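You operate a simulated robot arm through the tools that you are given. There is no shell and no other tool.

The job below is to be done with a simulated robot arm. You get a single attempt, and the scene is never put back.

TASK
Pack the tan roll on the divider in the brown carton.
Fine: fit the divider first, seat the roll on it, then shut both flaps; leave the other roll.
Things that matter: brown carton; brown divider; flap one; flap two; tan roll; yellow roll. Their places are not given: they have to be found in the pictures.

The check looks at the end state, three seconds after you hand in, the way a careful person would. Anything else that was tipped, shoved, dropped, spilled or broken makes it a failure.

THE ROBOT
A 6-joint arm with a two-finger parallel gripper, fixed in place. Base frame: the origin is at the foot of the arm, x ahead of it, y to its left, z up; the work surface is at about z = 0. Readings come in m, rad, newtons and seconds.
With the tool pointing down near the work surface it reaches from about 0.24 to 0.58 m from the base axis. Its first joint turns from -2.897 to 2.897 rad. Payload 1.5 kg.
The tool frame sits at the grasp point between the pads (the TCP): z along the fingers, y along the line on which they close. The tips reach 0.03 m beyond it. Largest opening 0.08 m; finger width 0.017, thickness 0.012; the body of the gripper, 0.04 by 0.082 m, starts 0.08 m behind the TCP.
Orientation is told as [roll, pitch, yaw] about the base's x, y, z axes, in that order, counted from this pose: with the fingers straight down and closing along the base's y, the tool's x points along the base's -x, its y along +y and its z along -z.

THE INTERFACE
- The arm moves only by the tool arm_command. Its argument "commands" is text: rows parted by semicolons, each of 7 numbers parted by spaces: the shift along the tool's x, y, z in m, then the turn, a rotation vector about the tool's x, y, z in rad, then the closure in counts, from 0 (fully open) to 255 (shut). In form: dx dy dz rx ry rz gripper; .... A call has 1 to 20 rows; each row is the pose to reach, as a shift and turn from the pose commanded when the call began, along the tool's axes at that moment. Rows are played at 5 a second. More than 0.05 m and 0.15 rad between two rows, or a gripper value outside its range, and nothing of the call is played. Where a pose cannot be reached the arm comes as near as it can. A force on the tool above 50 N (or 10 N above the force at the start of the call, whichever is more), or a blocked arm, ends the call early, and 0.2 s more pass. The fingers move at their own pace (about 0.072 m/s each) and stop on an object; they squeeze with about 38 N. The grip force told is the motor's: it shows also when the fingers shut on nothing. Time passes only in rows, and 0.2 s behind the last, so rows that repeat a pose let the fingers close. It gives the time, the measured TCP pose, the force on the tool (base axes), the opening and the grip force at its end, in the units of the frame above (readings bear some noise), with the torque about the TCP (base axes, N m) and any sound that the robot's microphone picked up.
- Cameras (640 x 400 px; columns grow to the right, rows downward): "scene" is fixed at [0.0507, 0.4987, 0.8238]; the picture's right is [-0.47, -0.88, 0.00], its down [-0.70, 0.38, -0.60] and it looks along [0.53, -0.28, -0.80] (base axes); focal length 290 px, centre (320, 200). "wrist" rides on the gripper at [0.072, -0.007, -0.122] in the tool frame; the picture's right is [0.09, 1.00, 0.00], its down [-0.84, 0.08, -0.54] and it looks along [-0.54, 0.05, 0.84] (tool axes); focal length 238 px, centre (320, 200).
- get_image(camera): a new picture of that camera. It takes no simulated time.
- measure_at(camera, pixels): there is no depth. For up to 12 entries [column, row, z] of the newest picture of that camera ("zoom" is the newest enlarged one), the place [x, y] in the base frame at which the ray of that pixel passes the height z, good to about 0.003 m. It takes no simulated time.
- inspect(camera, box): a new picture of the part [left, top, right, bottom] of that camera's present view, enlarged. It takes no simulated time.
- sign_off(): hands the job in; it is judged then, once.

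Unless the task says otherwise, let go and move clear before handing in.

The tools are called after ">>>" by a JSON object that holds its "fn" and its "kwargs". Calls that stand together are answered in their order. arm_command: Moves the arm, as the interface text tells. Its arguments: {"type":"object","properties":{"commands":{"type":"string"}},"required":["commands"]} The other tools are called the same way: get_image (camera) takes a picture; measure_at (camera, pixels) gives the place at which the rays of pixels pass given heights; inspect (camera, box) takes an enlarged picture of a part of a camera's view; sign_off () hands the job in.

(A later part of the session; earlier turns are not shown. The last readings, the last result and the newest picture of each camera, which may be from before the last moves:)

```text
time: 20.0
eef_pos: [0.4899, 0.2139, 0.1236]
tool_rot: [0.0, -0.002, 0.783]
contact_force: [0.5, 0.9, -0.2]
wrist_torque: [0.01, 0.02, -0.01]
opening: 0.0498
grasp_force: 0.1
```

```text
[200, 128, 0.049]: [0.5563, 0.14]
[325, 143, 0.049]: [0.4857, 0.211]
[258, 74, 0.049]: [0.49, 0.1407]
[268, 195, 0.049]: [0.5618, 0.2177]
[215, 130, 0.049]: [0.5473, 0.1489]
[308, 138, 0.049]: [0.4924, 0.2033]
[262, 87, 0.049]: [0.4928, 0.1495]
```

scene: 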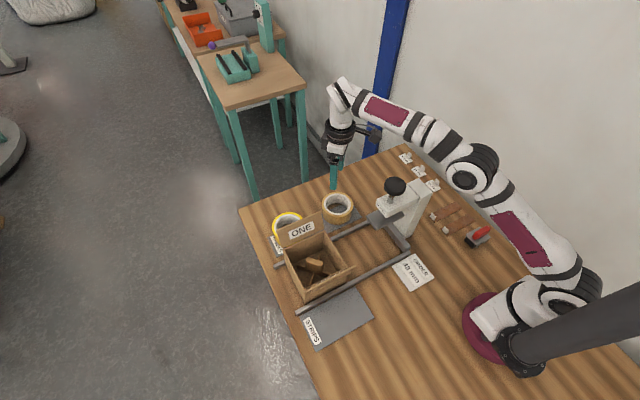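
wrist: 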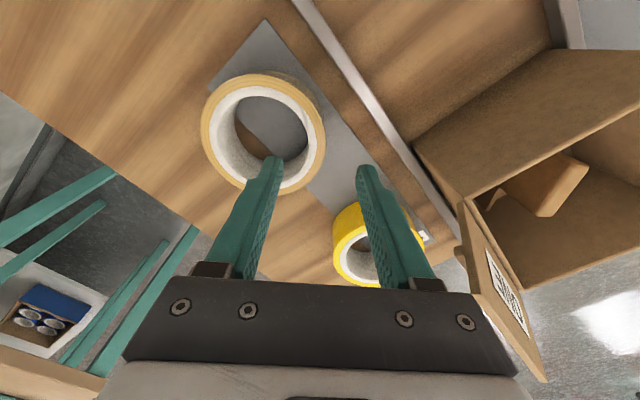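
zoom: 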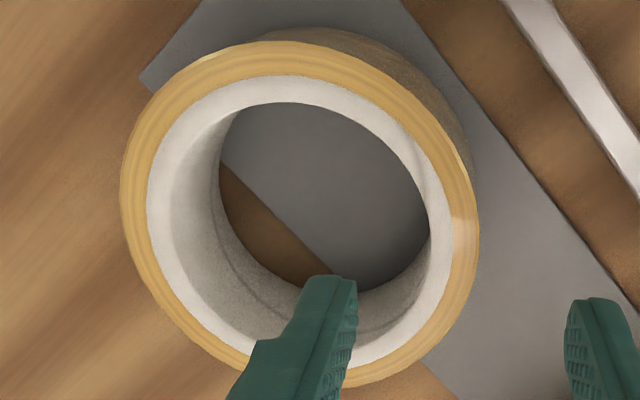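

The roll's centre comes out near (0.5225, 0.178), so I'll shift 4 mm inward and 2.5 mm along the tool's x. Then I'll lower to TCP z 0.040, with one finger in the bore and one outside.

>>> {"fn": "arm_command", "kwargs": {"commands": "0.0025 -0.004 0.01 0 0 0 96; 0.0025 -0.004 0.035 0 0 0 96; 0.0025 -0.004 0.06 0 0 0 96; 0.0025 -0.004 0.076 0 0 0 96; 0.0025 -0.004 0.0836 0 0 0 96; 0.0025 -0.004 0.0836 0 0 0 96"}}

>>> {"fn": "get_image", "kwargs": {"camera": "wrist"}}

>>> {"fn": "inspect", "kwargs": {"camera": "scene", "box": [300, 80, 500, 280]}}

```text
time: 21.4
eef_pos: [0.4904, 0.2094, 0.0402]
tool_rot: [0.0, -0.002, 0.781]
contact_force: [-0.5, 0.2, -0.5]
wrist_torque: [0.02, 0.0, 0.02]
opening: 0.0499
grasp_force: 0.1
```

```text
taken
```

wrist: 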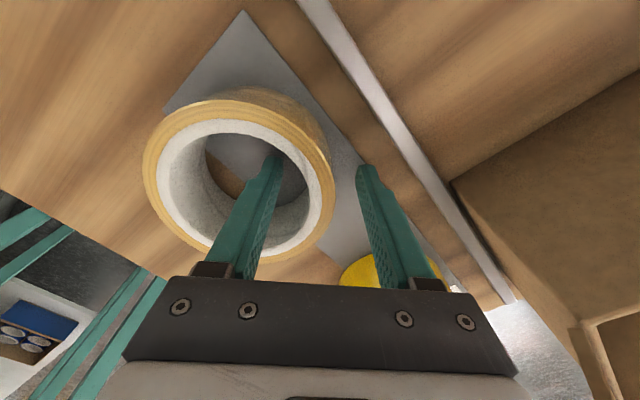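

```text
2.00 times, centred on (400, 180) of scene
```

zoom: 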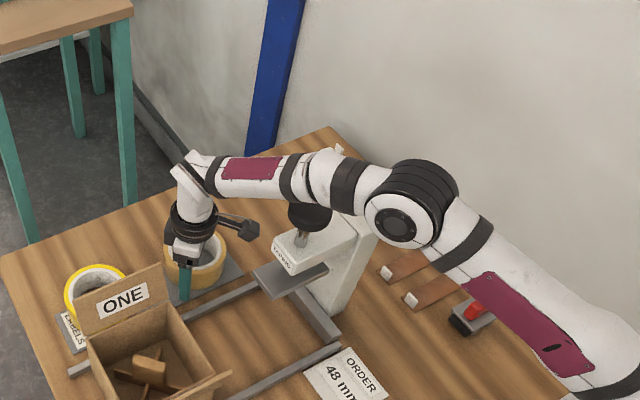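

The fingers straddle the roll's wall, inner tip at (270,160) and outer at (365,170), with no contact and the forearm clear above the knob. I'll close.

>>> {"fn": "arm_command", "kwargs": {"commands": "0 0 0 0 0 0 255; 0 0 0 0 0 0 255; 0 0 0 0 0 0 255; 0 0 0 0 0 0 255; 0 0 0 0 0 0 255"}}

>>> {"fn": "get_image", "kwargs": {"camera": "wrist"}}

```text
time: 22.6
eef_pos: [0.4905, 0.2093, 0.0411]
tool_rot: [0.002, -0.002, 0.782]
contact_force: [-0.4, -0.5, -0.4]
wrist_torque: [-0.03, -0.02, -0.03]
opening: 0.014
grasp_force: 30.7
```

```text
taken
```

wrist: 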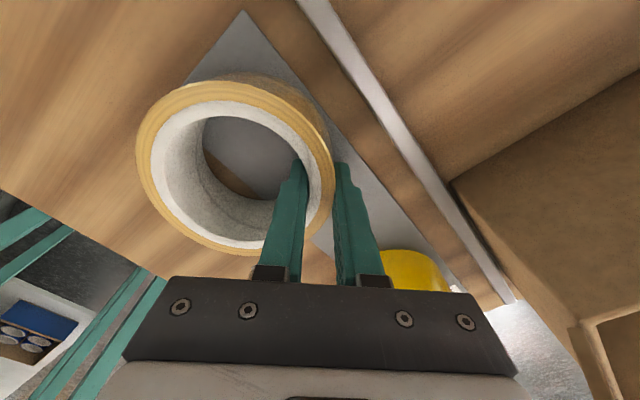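

The wall is gripped (0.014 m opening, 31 N). I'll measure the roll's centre relative to the tool before lifting.

>>> {"fn": "inspect", "kwargs": {"camera": "wrist", "box": [120, 60, 360, 270]}}

>>> {"fn": "measure_at", "kwargs": {"camera": "wrist", "pixels": [[136, 155, 0.049], [335, 180, 0.049], [215, 81, 0.049], [252, 255, 0.049], [152, 160, 0.049], [319, 165, 0.049]]}}

```text
1.90 times, centred on (240, 165) of wrist
```

zoom: 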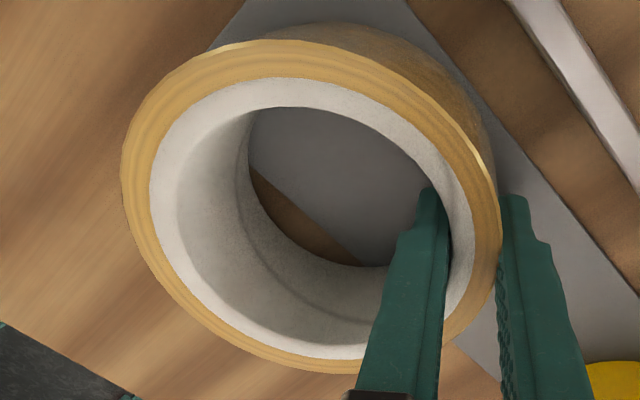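

```text
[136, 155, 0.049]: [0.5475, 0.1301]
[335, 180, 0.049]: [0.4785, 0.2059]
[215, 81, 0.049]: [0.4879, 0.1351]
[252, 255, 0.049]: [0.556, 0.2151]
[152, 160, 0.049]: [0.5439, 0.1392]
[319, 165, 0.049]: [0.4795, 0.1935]
```

A circle fit to four rim points puts the roll's centre at (0.5214, 0.1757), so it sits about 45.6 mm inward of the TCP along the tool's y. I'll lift straight up and check the hold.

>>> {"fn": "arm_command", "kwargs": {"commands": "0 0 -0.01 0 0 0 255; 0 0 -0.03 0 0 0 255; 0 0 -0.06 0 0 0 255; 0 0 -0.095 0 0 0 255; 0 0 -0.13 0 0 0 255; 0 0 -0.17 0 0 0 255; 0 0 -0.21 0 0 0 255; 0 0 -0.22 0 0 0 255; 0 0 -0.22 0 0 0 255"}}

>>> {"fn": "get_image", "kwargs": {"camera": "wrist"}}

>>> {"fn": "get_image", "kwargs": {"camera": "scene"}}

```text
time: 24.6
eef_pos: [0.4904, 0.2101, 0.2598]
tool_rot: [0.001, -0.001, 0.781]
contact_force: [0.8, -0.1, -0.7]
wrist_torque: [0.06, 0.03, 0.01]
opening: 0.0141
grasp_force: 30.7
```

```text
taken
```

wrist: 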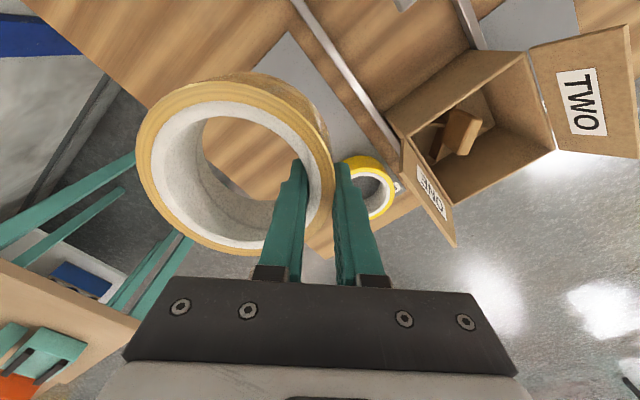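

```text
taken
```

scene: 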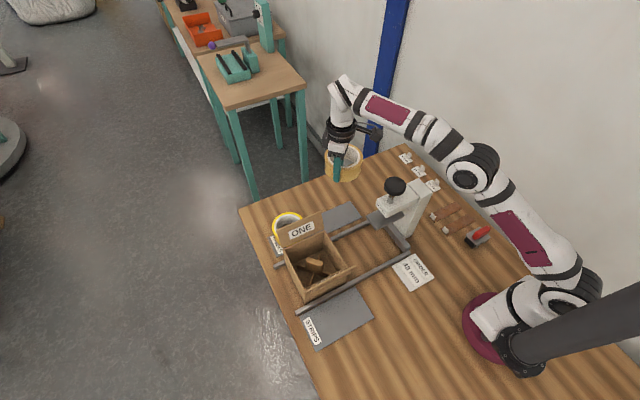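

The roll is held level with no slip. I'll carry it over the carton at this height to TCP (0.332, 0.384).

>>> {"fn": "arm_command", "kwargs": {"commands": "-0.0013 0.029 0 0 0 0 255; -0.0027 0.059 0 0 0 0 255; -0.004 0.0885 0 0 0 0 255; -0.0053 0.118 0 0 0 0 255; -0.0067 0.147 0 0 0 0 255; -0.008 0.1765 0 0 0 0 255; -0.0094 0.206 0 0 0 0 255; -0.0107 0.2353 0 0 0 0 255; -0.0107 0.2353 0 0 0 0 255; -0.0107 0.2353 0 0 0 0 255"}}

>>> {"fn": "get_image", "kwargs": {"camera": "wrist"}}

>>> {"fn": "get_image", "kwargs": {"camera": "scene"}}

```text
time: 26.8
eef_pos: [0.332, 0.3839, 0.2604]
tool_rot: [0.002, 0.001, 0.783]
contact_force: [-1.0, -0.2, -1.7]
wrist_torque: [0.06, 0.04, -0.04]
opening: 0.014
grasp_force: 29.5
```

```text
taken
```

wrist: 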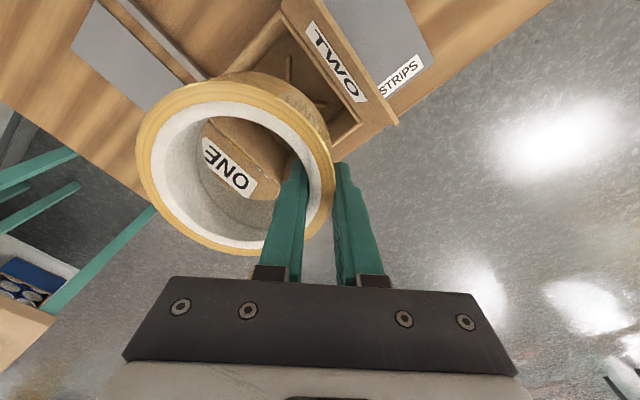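

```text
taken
```

scene: 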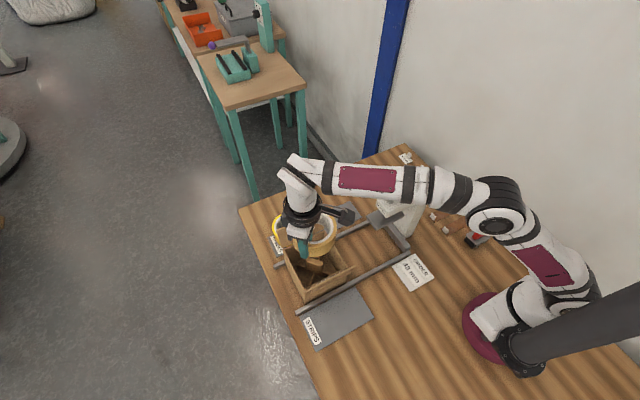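

The roll hangs above the carton. I'll lower it between the flaps to just above the rim and compare the outlines.

>>> {"fn": "arm_command", "kwargs": {"commands": "0 0 0.03 0 0 0 255; 0 0 0.06 0 0 0 255; 0 0 0.085 0 0 0 255; 0 0 0.1 0 0 0 255; 0 0 0.1 0 0 0 255"}}

>>> {"fn": "get_image", "kwargs": {"camera": "wrist"}}

>>> {"fn": "inspect", "kwargs": {"camera": "scene", "box": [260, 190, 372, 310]}}

>>> {"fn": "inspect", "kwargs": {"camera": "wrist", "box": [120, 0, 480, 225]}}

```text
time: 28.0
eef_pos: [0.3319, 0.3837, 0.16]
tool_rot: [-0.001, 0.0, 0.782]
contact_force: [-0.6, 0.6, -0.6]
wrist_torque: [0.05, 0.04, -0.01]
opening: 0.0142
grasp_force: 30.6
```

```text
taken
```

wrist: 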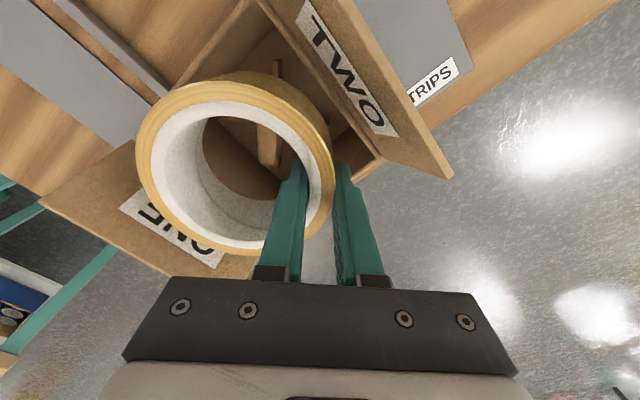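

```text
3.33 times, centred on (316, 250) of scene
```

zoom: 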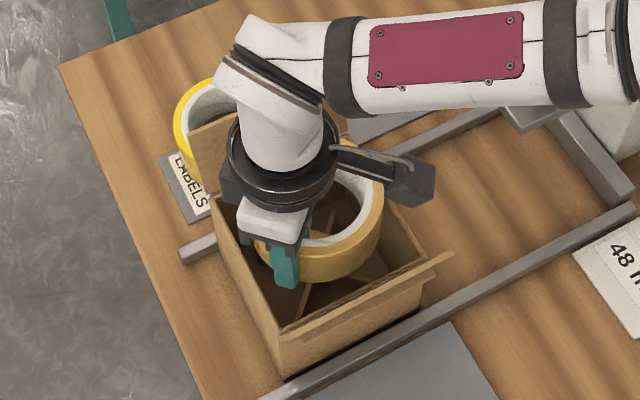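

```text
1.78 times, centred on (300, 112) of wrist
```

zoom: 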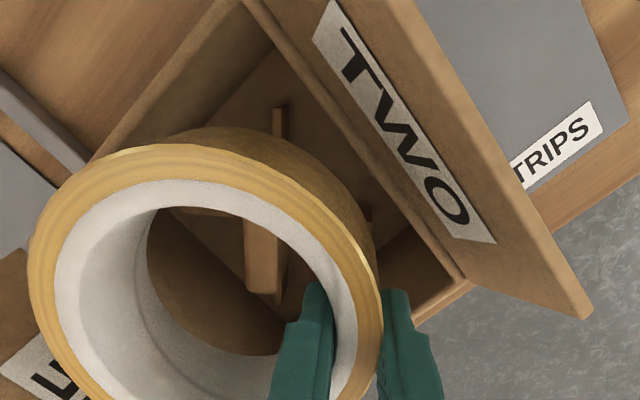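

The roll's centre projects to about (0.363, 0.350), lined up with the carton and the divider's block. I'll lower another 45 mm and look again, watching the camera's clearance from flap TWO.

>>> {"fn": "arm_command", "kwargs": {"commands": "0 0 0.015 0 0 0 255; 0 0 0.03 0 0 0 255; 0 0 0.045 0 0 0 255; 0 0 0.045 0 0 0 255"}}

>>> {"fn": "get_image", "kwargs": {"camera": "wrist"}}

>>> {"fn": "inspect", "kwargs": {"camera": "scene", "box": [260, 190, 372, 310]}}

```text
time: 29.0
eef_pos: [0.3323, 0.3839, 0.1145]
tool_rot: [0.002, -0.001, 0.78]
contact_force: [-0.6, 0.3, -1.6]
wrist_torque: [0.07, 0.06, 0.01]
opening: 0.0139
grasp_force: 30.5
```

```text
taken
```

wrist: 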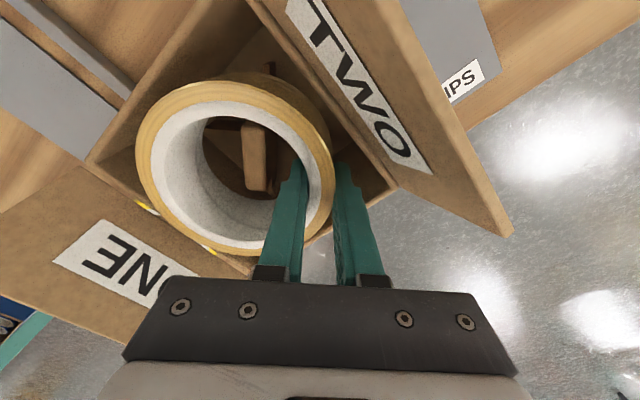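

```text
3.33 times, centred on (316, 250) of scene
```

zoom: 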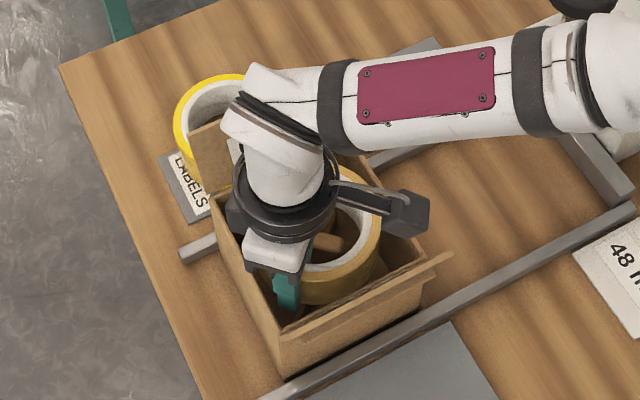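

The roll has entered the carton with the block showing inside the bore at (253,160) and no contact. I'll keep lowering gently.

>>> {"fn": "arm_command", "kwargs": {"commands": "0 0 0.01 0 0 0 255; 0 0 0.02 0 0 0 255; 0 0 0.03 0 0 0 255; 0 0 0.035 0 0 0 255; 0 0 0.035 0 0 0 255"}}

>>> {"fn": "get_image", "kwargs": {"camera": "wrist"}}

>>> {"fn": "inspect", "kwargs": {"camera": "scene", "box": [260, 190, 372, 310]}}

```text
time: 30.2
eef_pos: [0.3328, 0.3835, 0.0801]
tool_rot: [0.002, 0.0, 0.781]
contact_force: [0.4, 0.3, -2.4]
wrist_torque: [0.04, 0.05, 0.03]
opening: 0.0142
grasp_force: 30.0
```

```text
taken
```

wrist: 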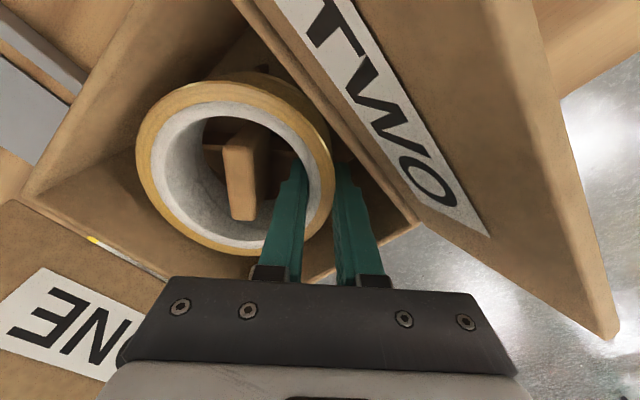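

```text
3.33 times, centred on (316, 250) of scene
```

zoom: 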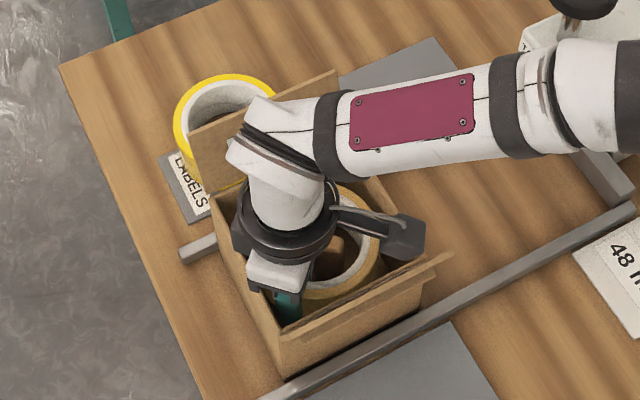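

The block sits well inside the bore with clearance on all sides and there is no contact at z 0.080. I'll go on in small steps to find the seat.

>>> {"fn": "arm_command", "kwargs": {"commands": "0 0 0.0015 0 0 0 255; 0 0 0.003 0 0 0 255; 0 0 0.0045 0 0 0 255; 0 0 0.0045 0 0 0 255"}}

>>> {"fn": "arm_command", "kwargs": {"commands": "0 0 0.001 0 0 0 255; 0 0 0.001 0 0 0 255"}}

>>> {"fn": "arm_command", "kwargs": {"commands": "0 0 0.001 0 0 0 255; 0 0 0.001 0 0 0 255"}}

```text
time: 31.2
eef_pos: [0.333, 0.3835, 0.0767]
tool_rot: [0.003, -0.003, 0.781]
contact_force: [-0.5, 0.1, -2.0]
wrist_torque: [0.02, 0.05, 0.0]
opening: 0.0142
grasp_force: 30.7
```

```text
time: 31.8
eef_pos: [0.3329, 0.3835, 0.0752]
tool_rot: [0.002, -0.002, 0.783]
contact_force: [0.4, 0.0, -1.2]
wrist_torque: [0.05, 0.08, 0.01]
opening: 0.0141
grasp_force: 30.4
```

```text
time: 32.4
eef_pos: [0.3325, 0.3835, 0.0722]
tool_rot: [0.001, -0.002, 0.782]
contact_force: [-1.0, 0.5, -1.4]
wrist_torque: [0.02, 0.06, -0.01]
opening: 0.014
grasp_force: 30.3
```

No contact yet at z 0.072 (force about −1.4 N), so I'll continue 1 mm at a time.

>>> {"fn": "arm_command", "kwargs": {"commands": "0 0 0.001 0 0 0 255; 0 0 0.001 0 0 0 255"}}

>>> {"fn": "arm_command", "kwargs": {"commands": "0 0 0.001 0 0 0 255; 0 0 0.001 0 0 0 255"}}

```text
time: 33.0
eef_pos: [0.3332, 0.3825, 0.0722]
tool_rot: [0.001, -0.002, 0.783]
contact_force: [-0.2, 0.0, -2.5]
wrist_torque: [0.09, 0.05, 0.0]
opening: 0.0142
grasp_force: 30.0
```

```text
time: 33.6
eef_pos: [0.332, 0.3841, 0.0714]
tool_rot: [0.001, -0.002, 0.782]
contact_force: [-1.2, -0.3, 6.8]
wrist_torque: [-0.2, -0.13, -0.05]
opening: 0.0141
grasp_force: 30.1
```

The roll has touched down on the strips (6.8 N at z 0.0714). I'll release with a small opening and rise straight out.

>>> {"fn": "arm_command", "kwargs": {"commands": "0 0 0 0 0 0 165; 0 0 0 0 0 0 165; 0 0 0 0 0 0 165; 0 0 -0.01 0 0 0 165; 0 0 -0.03 0 0 0 165; 0 0 -0.06 0 0 0 165; 0 0 -0.1 0 0 0 165; 0 0 -0.14 0 0 0 165; 0 0 -0.18 0 0 0 165; 0 0 -0.18 0 0 0 165"}}

>>> {"fn": "get_image", "kwargs": {"camera": "wrist"}}

>>> {"fn": "get_image", "kwargs": {"camera": "scene"}}

>>> {"fn": "inspect", "kwargs": {"camera": "wrist", "box": [180, 0, 420, 150]}}

```text
time: 35.8
eef_pos: [0.3332, 0.3835, 0.2517]
tool_rot: [0.001, -0.002, 0.782]
contact_force: [0.1, -0.7, -0.3]
wrist_torque: [0.01, 0.02, 0.02]
opening: 0.028
grasp_force: 0.1
```

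```text
taken
```

wrist: 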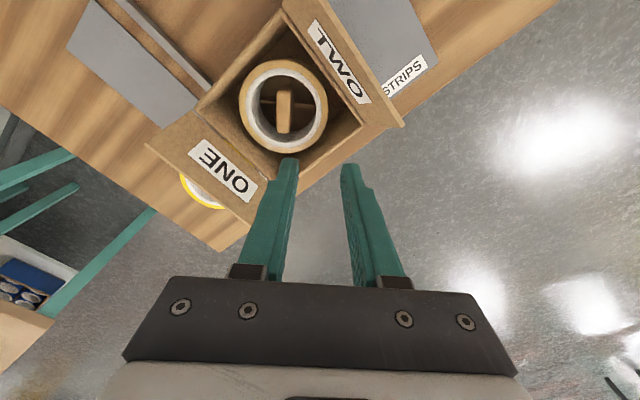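

```text
taken
```

scene: 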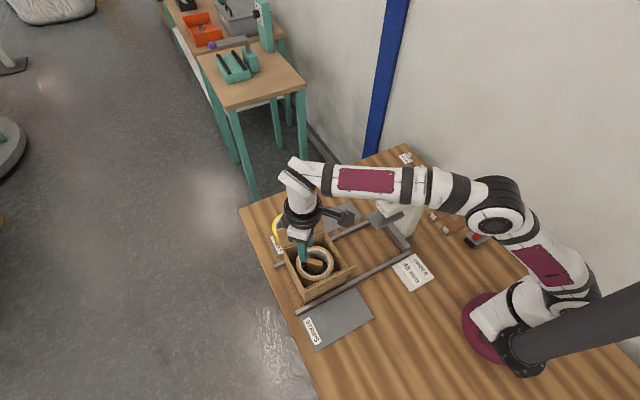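

```text
2.67 times, centred on (300, 75) of wrist
```

zoom: 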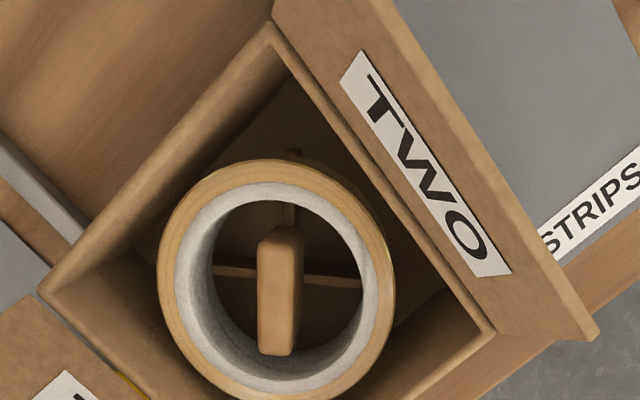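

The tan roll is seated level on the cross with the block showing in its bore (285,108), and the carton and yellow roll have not moved. Next I'll turn the tool back to yaw 0, shut the fingers, and go behind flap ONE at a safe height.

>>> {"fn": "arm_command", "kwargs": {"commands": "-0.009 -0.0262 0 0 0 0.1303 255; -0.018 -0.0524 0 0 0 0.2607 255; -0.027 -0.0786 0 0 0 0.391 255; -0.0359 -0.1048 0 0 0 0.5213 255; -0.0449 -0.131 0 0 0 0.6517 255; -0.0539 -0.1572 0 0 0 0.782 255; -0.0539 -0.1572 0 0 0 0.782 255"}}

>>> {"fn": "get_image", "kwargs": {"camera": "wrist"}}

>>> {"fn": "get_image", "kwargs": {"camera": "scene"}}

>>> {"fn": "inspect", "kwargs": {"camera": "scene", "box": [260, 190, 372, 310]}}

```text
time: 37.4
eef_pos: [0.4616, 0.3069, 0.2436]
tool_rot: [0.007, 0.001, -0.003]
contact_force: [0.2, 0.0, -0.5]
wrist_torque: [-0.04, -0.02, -0.04]
opening: 0.0001
grasp_force: 21.2
out of reach, approached as far as the arm can: row 5, 6, 7
```

```text
taken
```

wrist: 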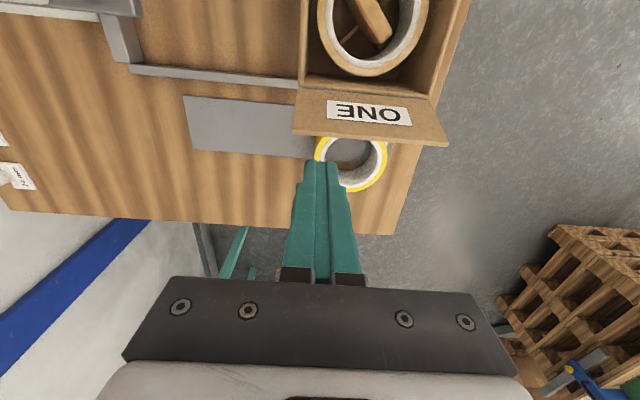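

```text
taken
```

scene: 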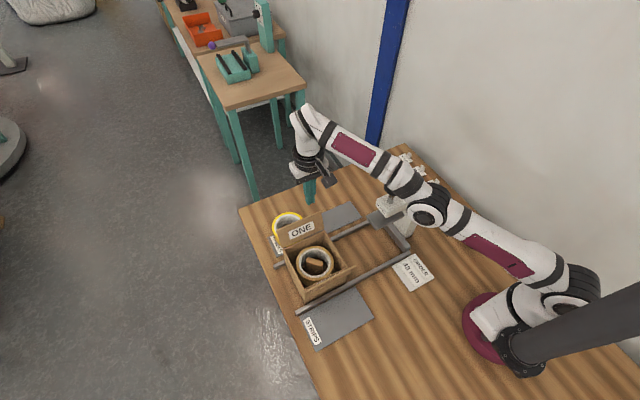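

```text
3.33 times, centred on (316, 250) of scene
```

zoom: 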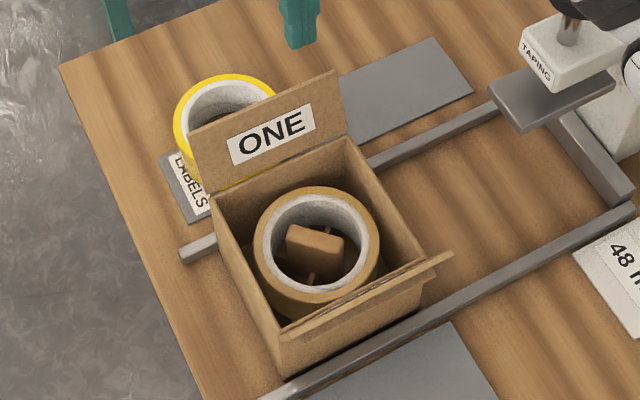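

The arm could not reach the full 0.482 m at this height (it stopped at (0.4616, 0.3069, 0.2436)), though the reach is larger lower down. I'll move to y≈0.255, beside the flap, then come down and go behind it.

>>> {"fn": "arm_command", "kwargs": {"commands": "0 -0.025 0 0 0 0 255; 0 -0.052 0 0 0 0 255; 0 -0.052 0 0 0 0 255"}}

```text
time: 38.2
eef_pos: [0.4756, 0.2778, 0.2491]
tool_rot: [0.0, 0.002, -0.001]
contact_force: [0.5, 0.3, -0.1]
wrist_torque: [-0.01, 0.04, 0.04]
opening: 0.0001
grasp_force: 20.7
out of reach, approached as far as the arm can: row 1, 2, 3
```

The reading is (0.4756, 0.2778) and the arm still reports being at its limit. I'll pull back 3 cm toward the base to get inside the reach, then read the pose again.

>>> {"fn": "arm_command", "kwargs": {"commands": "0.02 0 0 0 0 0 255; 0.03 0 0 0 0 0 255; 0.03 0 0 0 0 0 255"}}

```text
time: 39.0
eef_pos: [0.4696, 0.2854, 0.2546]
tool_rot: [-0.001, 0.002, 0.001]
contact_force: [-0.3, 1.1, 0.2]
wrist_torque: [0.0, -0.01, 0.0]
opening: 0.0
grasp_force: 21.4
out of reach, approached as far as the arm can: row 1, 2, 3
```

The arm is sliding along its reach boundary, so the commanded point must lie outside it. I'll pull the command back further toward the base until the readings follow it.

>>> {"fn": "arm_command", "kwargs": {"commands": "0.03 0 0 0 0 0 255; 0.06 0 0 0 0 0 255; 0.06 0 0 0 0 0 255"}}

>>> {"fn": "get_image", "kwargs": {"camera": "scene"}}

```text
time: 39.8
eef_pos: [0.459, 0.2969, 0.2619]
tool_rot: [0.0, 0.001, 0.0]
contact_force: [-0.2, -0.5, -0.2]
wrist_torque: [-0.03, -0.02, -0.01]
opening: 0.0
grasp_force: 21.5
out of reach, approached as far as the arm can: row 1, 2, 3
```

```text
taken
```

scene: 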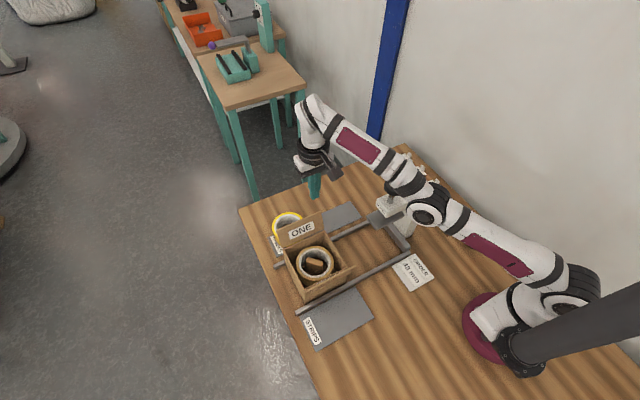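

The scene picture shows the arm fully straight, so it is stuck at a stretched-out singularity and only slides sideways. I'll swing it to smaller y, clear of the flap, and ease it downward so the elbow bends again.

>>> {"fn": "arm_command", "kwargs": {"commands": "0 -0.03 0 0 0 0 255; 0 -0.05 0.01 0 0 0 255; 0 -0.05 0.03 0 0 0 255; 0 -0.05 0.04 0 0 0 255; 0 -0.05 0.04 0 0 0 255"}}

>>> {"fn": "get_image", "kwargs": {"camera": "scene"}}

```text
time: 41.0
eef_pos: [0.4816, 0.2693, 0.2482]
tool_rot: [0.002, 0.001, 0.0]
contact_force: [-0.4, 0.2, 0.5]
wrist_torque: [0.02, -0.02, 0.0]
opening: 0.0
grasp_force: 21.4
out of reach, approached as far as the arm can: row 1, 2, 3, 4, 5
```

```text
taken
```

scene: 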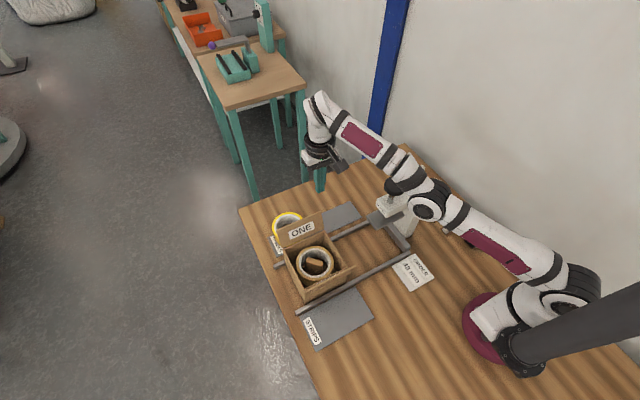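

The arm still tracks direction but not distance. The space below this point (x≈0.48–0.51, y≈0.27) is clear of flap ONE and both rolls, so I'll command a slow descent there to make the elbow bend.

>>> {"fn": "arm_command", "kwargs": {"commands": "0 0 0.01 0 0 0 255; 0 0 0.02 0 0 0 255; 0 0 0.03 0 0 0 255; 0 0 0.03 0 0 0 255"}}

>>> {"fn": "get_image", "kwargs": {"camera": "scene"}}

>>> {"fn": "inspect", "kwargs": {"camera": "scene", "box": [290, 80, 640, 360]}}

```text
time: 42.0
eef_pos: [0.4878, 0.2724, 0.22]
tool_rot: [-0.001, 0.001, 0.0]
contact_force: [1.5, -0.2, -0.6]
wrist_torque: [-0.02, 0.01, -0.01]
opening: 0.0
grasp_force: 21.3
out of reach, approached as far as the arm can: row 2, 3, 4
```

```text
taken
```

scene: 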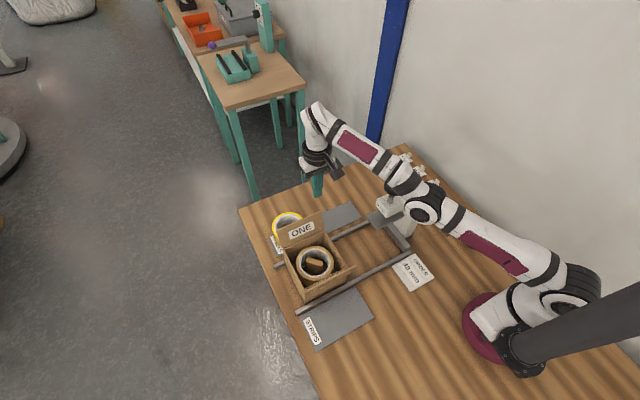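

```text
1.43 times, centred on (465, 220) of scene
```

zoom: 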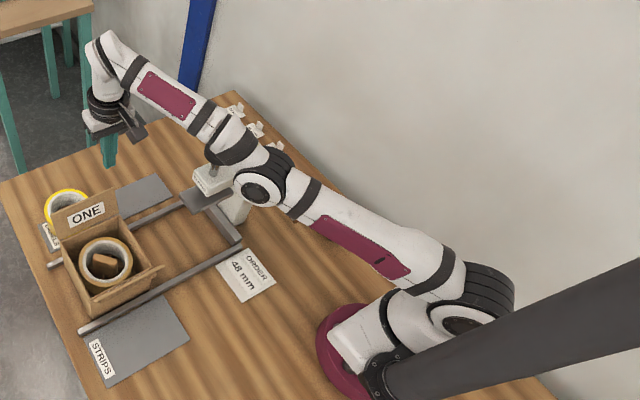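

The vertical motion follows commands but the radial motion is locked with the elbow nearly straight. I'll command a point slightly outward and lower so the elbow settles on its upper side, then test an inward move.

>>> {"fn": "arm_command", "kwargs": {"commands": "-0.01 0.003 0.013 0 0 0 255; -0.02 0.006 0.027 0 0 0 255; -0.03 0.009 0.04 0 0 0 255; -0.03 0.009 0.04 0 0 0 255"}}

>>> {"fn": "arm_command", "kwargs": {"commands": "0.008 -0.005 0.01 0 0 0 255; 0.016 -0.01 0.02 0 0 0 255; 0.016 -0.01 0.02 0 0 0 255"}}

>>> {"fn": "inspect", "kwargs": {"camera": "scene", "box": [290, 80, 640, 360]}}

```text
time: 43.0
eef_pos: [0.5002, 0.2764, 0.1773]
tool_rot: [0.001, -0.001, 0.001]
contact_force: [-0.5, -1.1, -0.3]
wrist_torque: [0.02, 0.02, 0.0]
opening: 0.0
grasp_force: 21.1
out of reach, approached as far as the arm can: row 1, 2, 3, 4
```

```text
time: 43.8
eef_pos: [0.4844, 0.2675, 0.1564]
tool_rot: [0.001, 0.001, 0.0]
contact_force: [0.7, 0.5, -0.3]
wrist_torque: [0.03, -0.03, 0.03]
opening: 0.0
grasp_force: 21.3
```

```text
1.43 times, centred on (465, 220) of scene
```

zoom: 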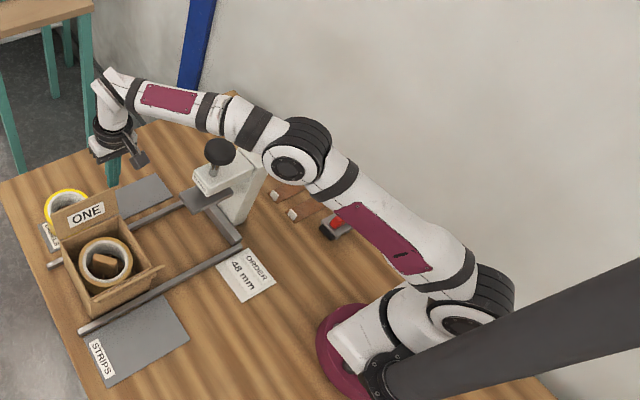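

The elbow is bent upward again and the arm tracks normally at (0.4844, 0.2675, 0.1564). I'll look at flap ONE relative to the fingers before moving behind it.

>>> {"fn": "get_image", "kwargs": {"camera": "wrist"}}

>>> {"fn": "inspect", "kwargs": {"camera": "scene", "box": [265, 150, 385, 250]}}

```text
taken
```

wrist: 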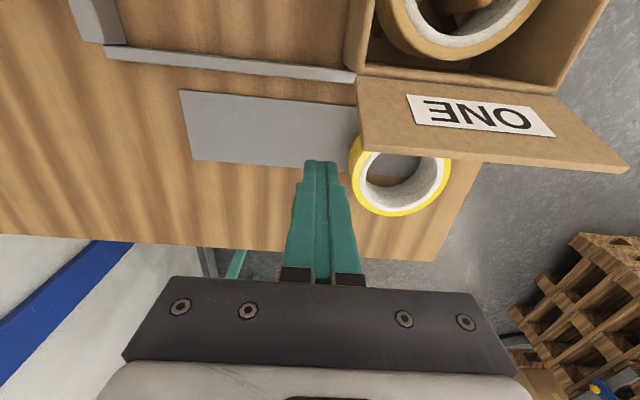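

```text
4.00 times, centred on (325, 200) of scene
```

zoom: 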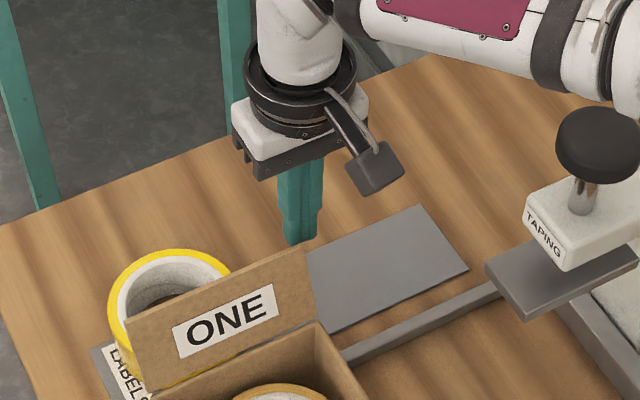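

Flap ONE's free edge is near (0.455, z 0.16), with its low-y end at about y 0.286. I'll slide sideways to y≈0.292 just behind it, staying inside the reach limit.

>>> {"fn": "arm_command", "kwargs": {"commands": "0.003 0.012 0 0 0 0 255; 0.006 0.0245 0 0 0 0 255; 0.006 0.0245 0 0 0 0 255"}}

>>> {"fn": "get_image", "kwargs": {"camera": "wrist"}}

>>> {"fn": "inspect", "kwargs": {"camera": "scene", "box": [265, 150, 385, 250]}}

```text
time: 44.6
eef_pos: [0.479, 0.2919, 0.1558]
tool_rot: [0.001, 0.0, 0.0]
contact_force: [-0.2, 1.4, 0.5]
wrist_torque: [-0.01, -0.01, 0.01]
opening: 0.0
grasp_force: 20.8
```

```text
taken
```

wrist: 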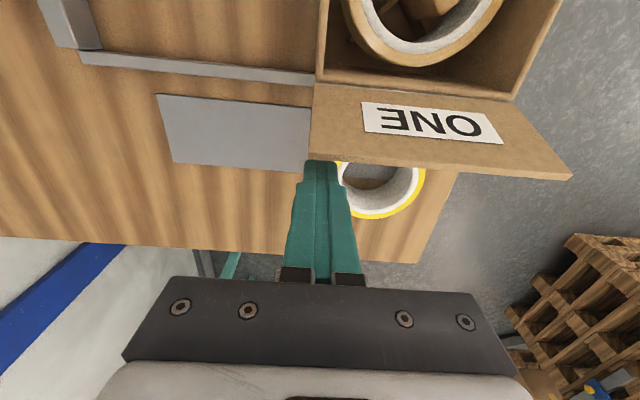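

```text
4.00 times, centred on (325, 200) of scene
```

zoom: 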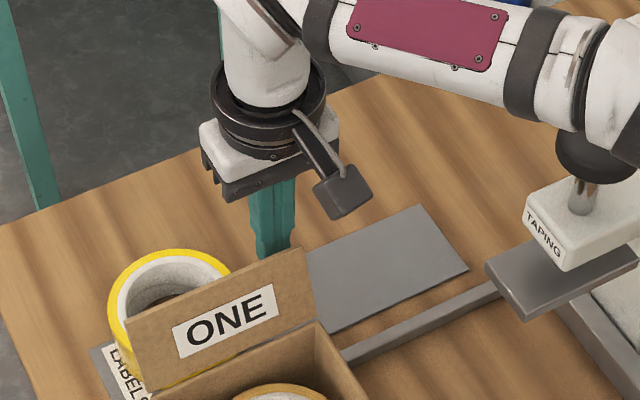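

The fingers are behind flap ONE with most of their width overlapping it (finger columns 303–337, flap edge at 310). I'll push slowly toward the carton.

>>> {"fn": "arm_command", "kwargs": {"commands": "0.008 0 0 0 0 0 255; 0.016 0 0 0 0 0 255; 0.024 0 0 0 0 0 255; 0.032 0 0 0 0 0 255; 0.04 0 0 0 0 0 255"}}

>>> {"fn": "get_image", "kwargs": {"camera": "wrist"}}

>>> {"fn": "inspect", "kwargs": {"camera": "scene", "box": [265, 180, 385, 300]}}

```text
time: 45.8
eef_pos: [0.4388, 0.2929, 0.1564]
tool_rot: [0.001, 0.0, 0.001]
contact_force: [0.3, -0.6, 0.3]
wrist_torque: [-0.01, 0.01, 0.01]
opening: 0.0
grasp_force: 21.0
```

```text
taken
```

wrist: 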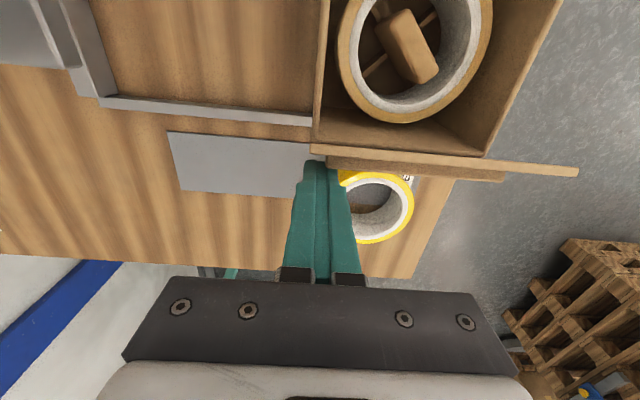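

```text
3.33 times, centred on (325, 240) of scene
```

zoom: 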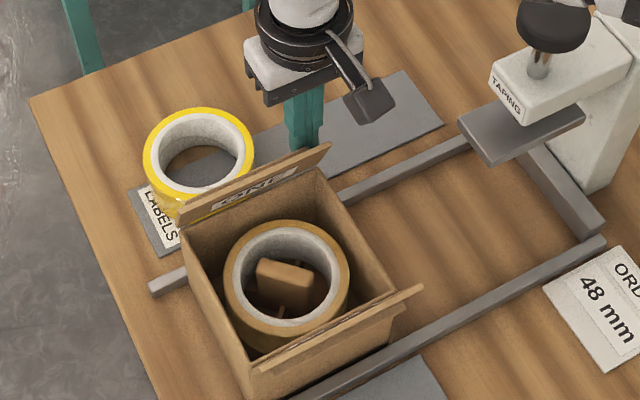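

Flap ONE has turned past upright with almost no force, and the carton has not moved. I'll keep pushing it over.

>>> {"fn": "arm_command", "kwargs": {"commands": "0.009 0 0 0 0 0 255; 0.018 0 0 0 0 0 255; 0.027 0 0 0 0 0 255; 0.036 0 0 0 0 0 255; 0.045 0 0 0 0 0 255"}}

>>> {"fn": "get_image", "kwargs": {"camera": "wrist"}}

>>> {"fn": "inspect", "kwargs": {"camera": "scene", "box": [265, 180, 385, 300]}}

```text
time: 47.0
eef_pos: [0.3943, 0.2925, 0.1567]
tool_rot: [0.002, 0.0, 0.0]
contact_force: [-0.1, -0.4, -0.8]
wrist_torque: [0.02, -0.02, -0.04]
opening: 0.0
grasp_force: 21.3
```

```text
taken
```

wrist: 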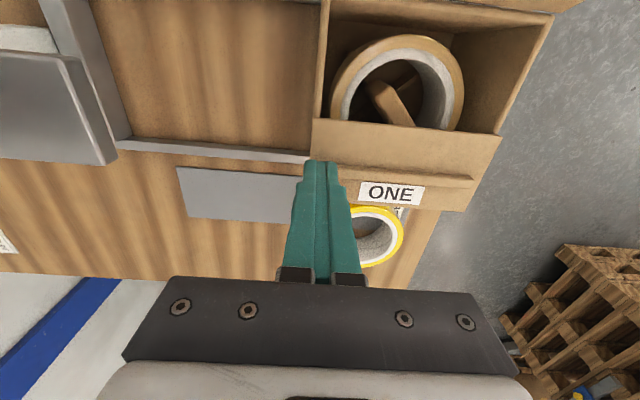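

```text
3.33 times, centred on (325, 240) of scene
```

zoom: 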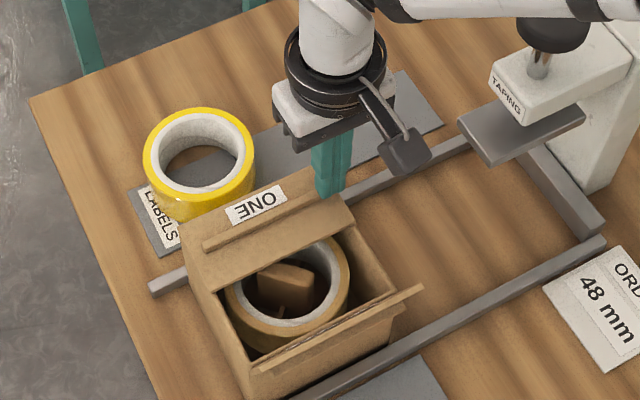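

Flap ONE now leans well over the opening and its outer face has a raised rib. I'll press down gently with the fingertips to lay it shut.

>>> {"fn": "arm_command", "kwargs": {"commands": "0 0 0.004 0 0 0 255; 0 0 0.008 0 0 0 255; 0 0 0.012 0 0 0 255; 0 0 0.014 0 0 0 255; 0 0 0.014 0 0 0 255"}}

>>> {"fn": "get_image", "kwargs": {"camera": "wrist"}}

>>> {"fn": "inspect", "kwargs": {"camera": "scene", "box": [265, 180, 385, 300]}}

```text
time: 47.6
eef_pos: [0.3941, 0.2929, 0.1555]
tool_rot: [0.005, -0.006, -0.002]
contact_force: [-6.2, -6.3, 19.9]
wrist_torque: [-0.12, 0.14, 0.03]
opening: 0.0
grasp_force: 21.4
stopped in row 2: the force on the tool passed its limit at 60 N (the readings are from after the stop); the commanded pose is now the measured one
```

```text
taken
```

wrist: 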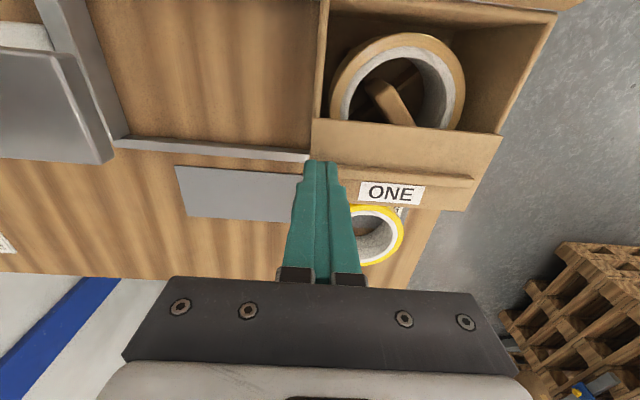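

```text
3.33 times, centred on (325, 240) of scene
```

zoom: 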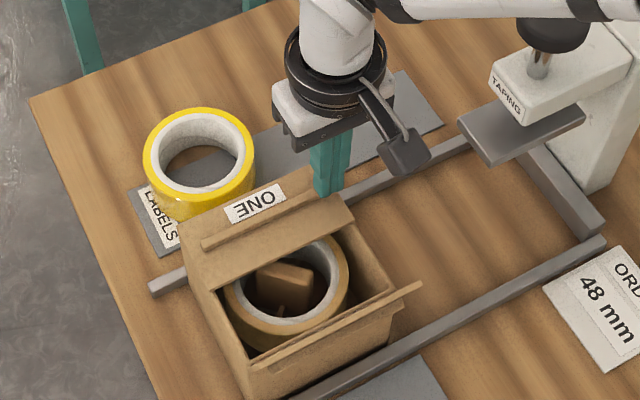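

The 60 N stop at tip z≈0.125 suggests flap ONE is already lying flat and the fingertips met its rib. I'll rise off it and check whether it stays shut.

>>> {"fn": "arm_command", "kwargs": {"commands": "0 0 -0.01 0 0 0 255; 0 0 -0.03 0 0 0 255; 0 0 -0.06 0 0 0 255; 0 0 -0.08 0 0 0 255; 0 0 -0.08 0 0 0 255"}}

>>> {"fn": "get_image", "kwargs": {"camera": "wrist"}}

>>> {"fn": "inspect", "kwargs": {"camera": "scene", "box": [265, 200, 377, 310]}}

```text
time: 48.8
eef_pos: [0.3934, 0.2914, 0.2346]
tool_rot: [0.007, -0.006, 0.0]
contact_force: [-1.1, 0.2, 0.1]
wrist_torque: [-0.04, -0.04, -0.03]
opening: 0.0
grasp_force: 21.3
```

```text
taken
```

wrist: 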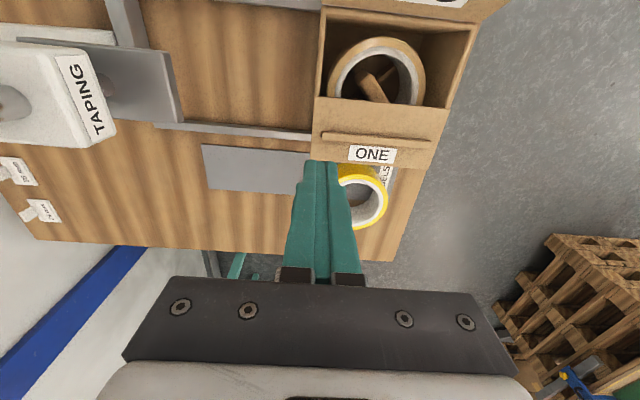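

```text
3.64 times, centred on (321, 255) of scene
```

zoom: 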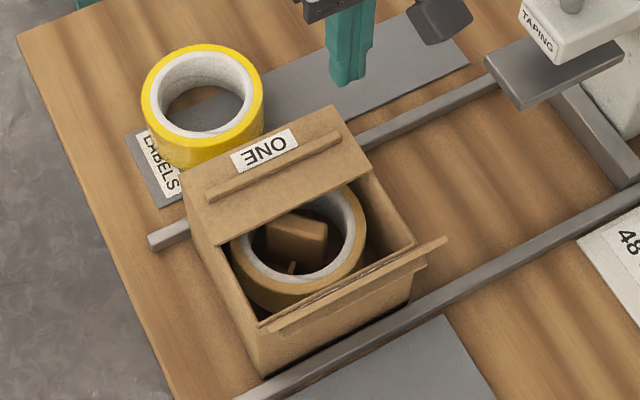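

Flap ONE stays down flat, with its free corners lying on the wall lines at zoom (215,245) and (370,175). I'll go over to the near side and come down behind flap TWO at x≈0.236, y≈0.35.

>>> {"fn": "arm_command", "kwargs": {"commands": "0.032 0.0115 0 0 0 0 255; 0.064 0.023 0 0 0 0 255; 0.096 0.0345 0 0 0 0 255; 0.128 0.046 0 0 0 0 255; 0.158 0.057 0 0 0 0 255; 0.158 0.057 0.03 0 0 0 255; 0.158 0.057 0.06 0 0 0 255; 0.158 0.057 0.079 0 0 0 255; 0.158 0.057 0.079 0 0 0 255"}}

>>> {"fn": "get_image", "kwargs": {"camera": "wrist"}}

>>> {"fn": "inspect", "kwargs": {"camera": "scene", "box": [265, 200, 377, 310]}}

```text
time: 50.8
eef_pos: [0.2367, 0.3494, 0.1552]
tool_rot: [0.002, -0.005, -0.001]
contact_force: [0.0, 0.6, -0.3]
wrist_torque: [-0.02, -0.01, 0.0]
opening: 0.0
grasp_force: 21.5
```

```text
taken
```

wrist: 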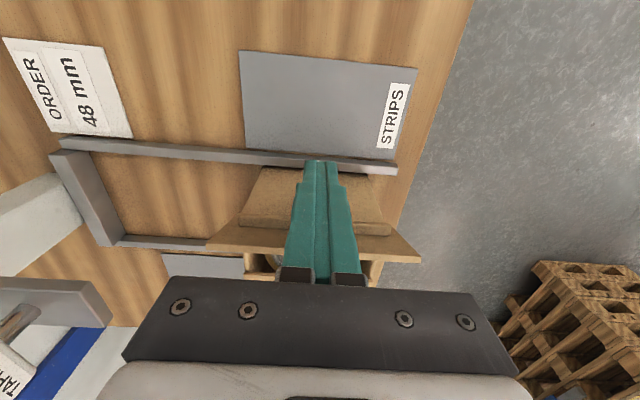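

```text
3.64 times, centred on (321, 255) of scene
```

zoom: 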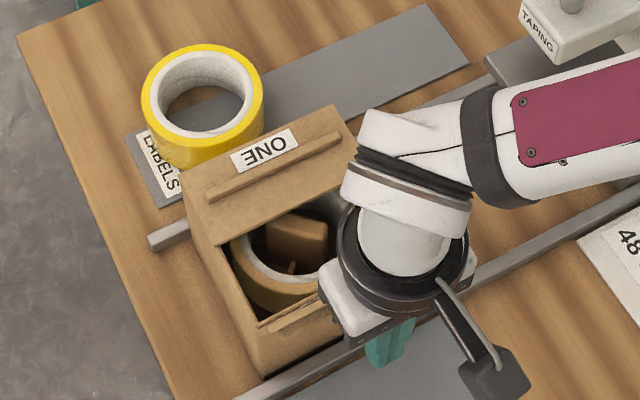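

The fingers are outside flap TWO with clear space. I'll push slowly in +x.

>>> {"fn": "arm_command", "kwargs": {"commands": "-0.009 0 0 0 0 0 255; -0.018 0 0 0 0 0 255; -0.027 0 0 0 0 0 255; -0.036 0 0 0 0 0 255; -0.045 0 0 0 0 0 255; -0.053 0 0 0 0 0 255"}}

>>> {"fn": "get_image", "kwargs": {"camera": "wrist"}}

>>> {"fn": "inspect", "kwargs": {"camera": "scene", "box": [265, 200, 377, 310]}}

```text
time: 52.2
eef_pos: [0.2887, 0.3487, 0.1551]
tool_rot: [0.003, -0.004, -0.001]
contact_force: [0.6, 0.3, 0.3]
wrist_torque: [-0.02, -0.02, 0.03]
opening: 0.0001
grasp_force: 21.3
```

```text
taken
```

wrist: 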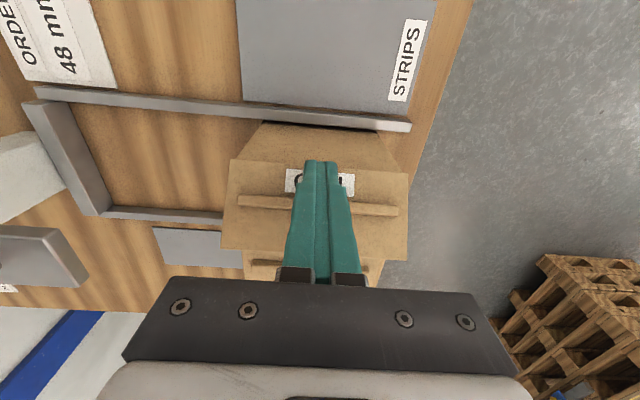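

```text
3.64 times, centred on (321, 255) of scene
```

zoom: 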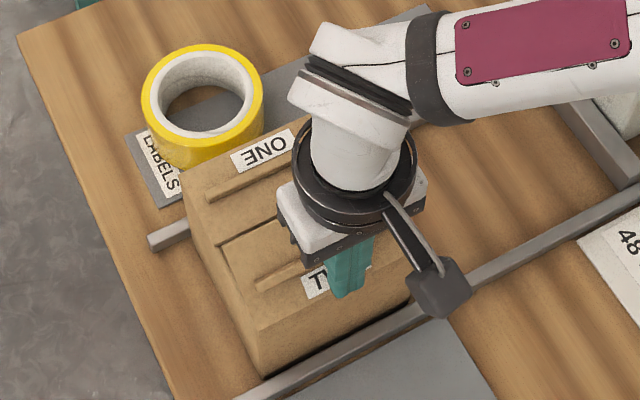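

Flap TWO is turning inward freely. I'll continue pushing it over toward shut.

>>> {"fn": "arm_command", "kwargs": {"commands": "-0.009 0 0 0 0 0 255; -0.018 0 0 0 0 0 255; -0.027 0 0 0 0 0 255; -0.036 0 0 0 0 0 255; -0.042 0 0 0 0 0 255; -0.042 0 0 0 0 0 255"}}

>>> {"fn": "get_image", "kwargs": {"camera": "wrist"}}

>>> {"fn": "inspect", "kwargs": {"camera": "scene", "box": [265, 200, 377, 310]}}

```text
time: 53.3
eef_pos: [0.3244, 0.3497, 0.1575]
tool_rot: [0.004, 0.007, -0.008]
contact_force: [-9.1, -4.2, 8.6]
wrist_torque: [-0.09, 0.33, -0.07]
opening: 0.0
grasp_force: 21.2
stopped in row 5: the force on the tool passed its limit at 60 N (the readings are from after the stop); the commanded pose is now the measured one
```

```text
taken
```

wrist: 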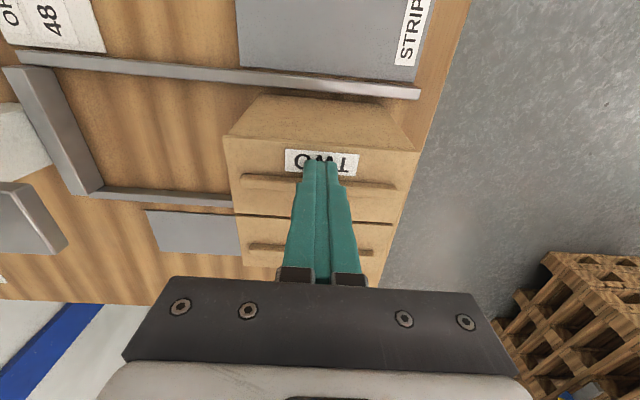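

```text
3.64 times, centred on (321, 255) of scene
```

zoom: 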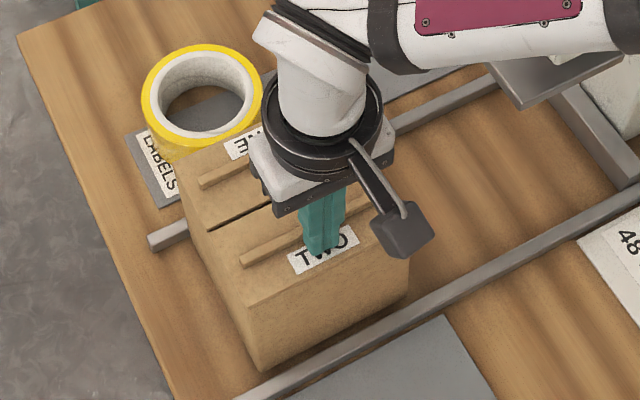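

The fingers met flap TWO's rib at x≈0.324 with the flap lying nearly flat. I'll ease back, rise clear, and check both flaps and the carton's position.

>>> {"fn": "arm_command", "kwargs": {"commands": "0.004 0 -0.001 0 0 0 255; 0.004 0 -0.02 0 0 0 255; 0.004 0 -0.05 0 0 0 255; 0.02 0 -0.09 0 0 0 255; 0.05 0 -0.12 0 0 0 255; 0.08 -0.03 -0.15 0 0 0 255; 0.08 -0.03 -0.15 0 0 0 255"}}

>>> {"fn": "get_image", "kwargs": {"camera": "wrist"}}

>>> {"fn": "get_image", "kwargs": {"camera": "scene"}}

>>> {"fn": "inspect", "kwargs": {"camera": "scene", "box": [265, 200, 377, 310]}}

```text
refused: row 6 steps farther than a row can; nothing moved
```

```text
taken
```

wrist: 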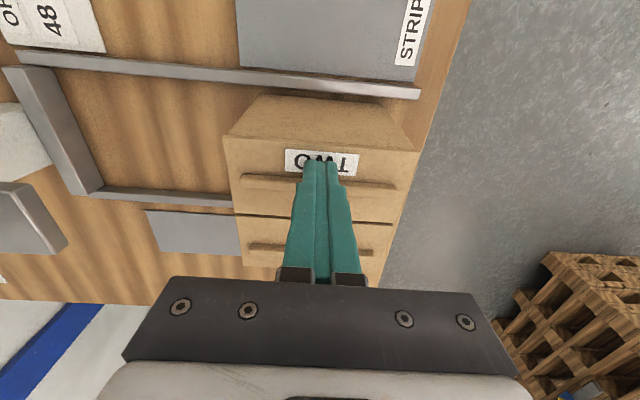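

```text
taken
```

scene: 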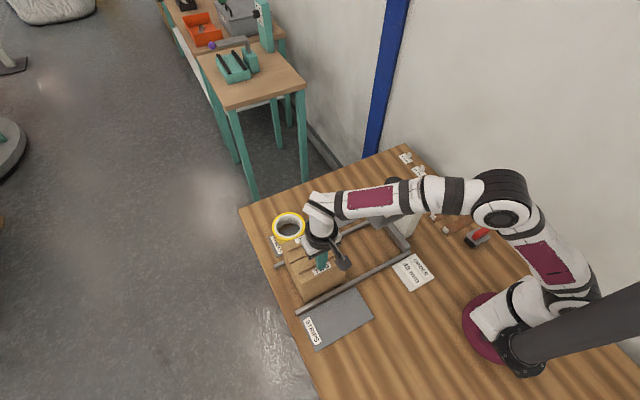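

```text
3.64 times, centred on (321, 255) of scene
```

zoom: 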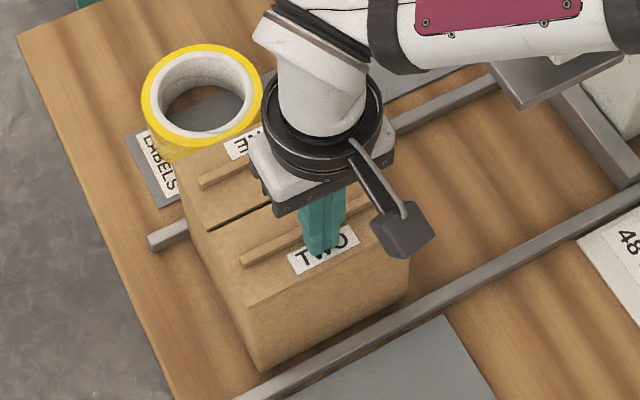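

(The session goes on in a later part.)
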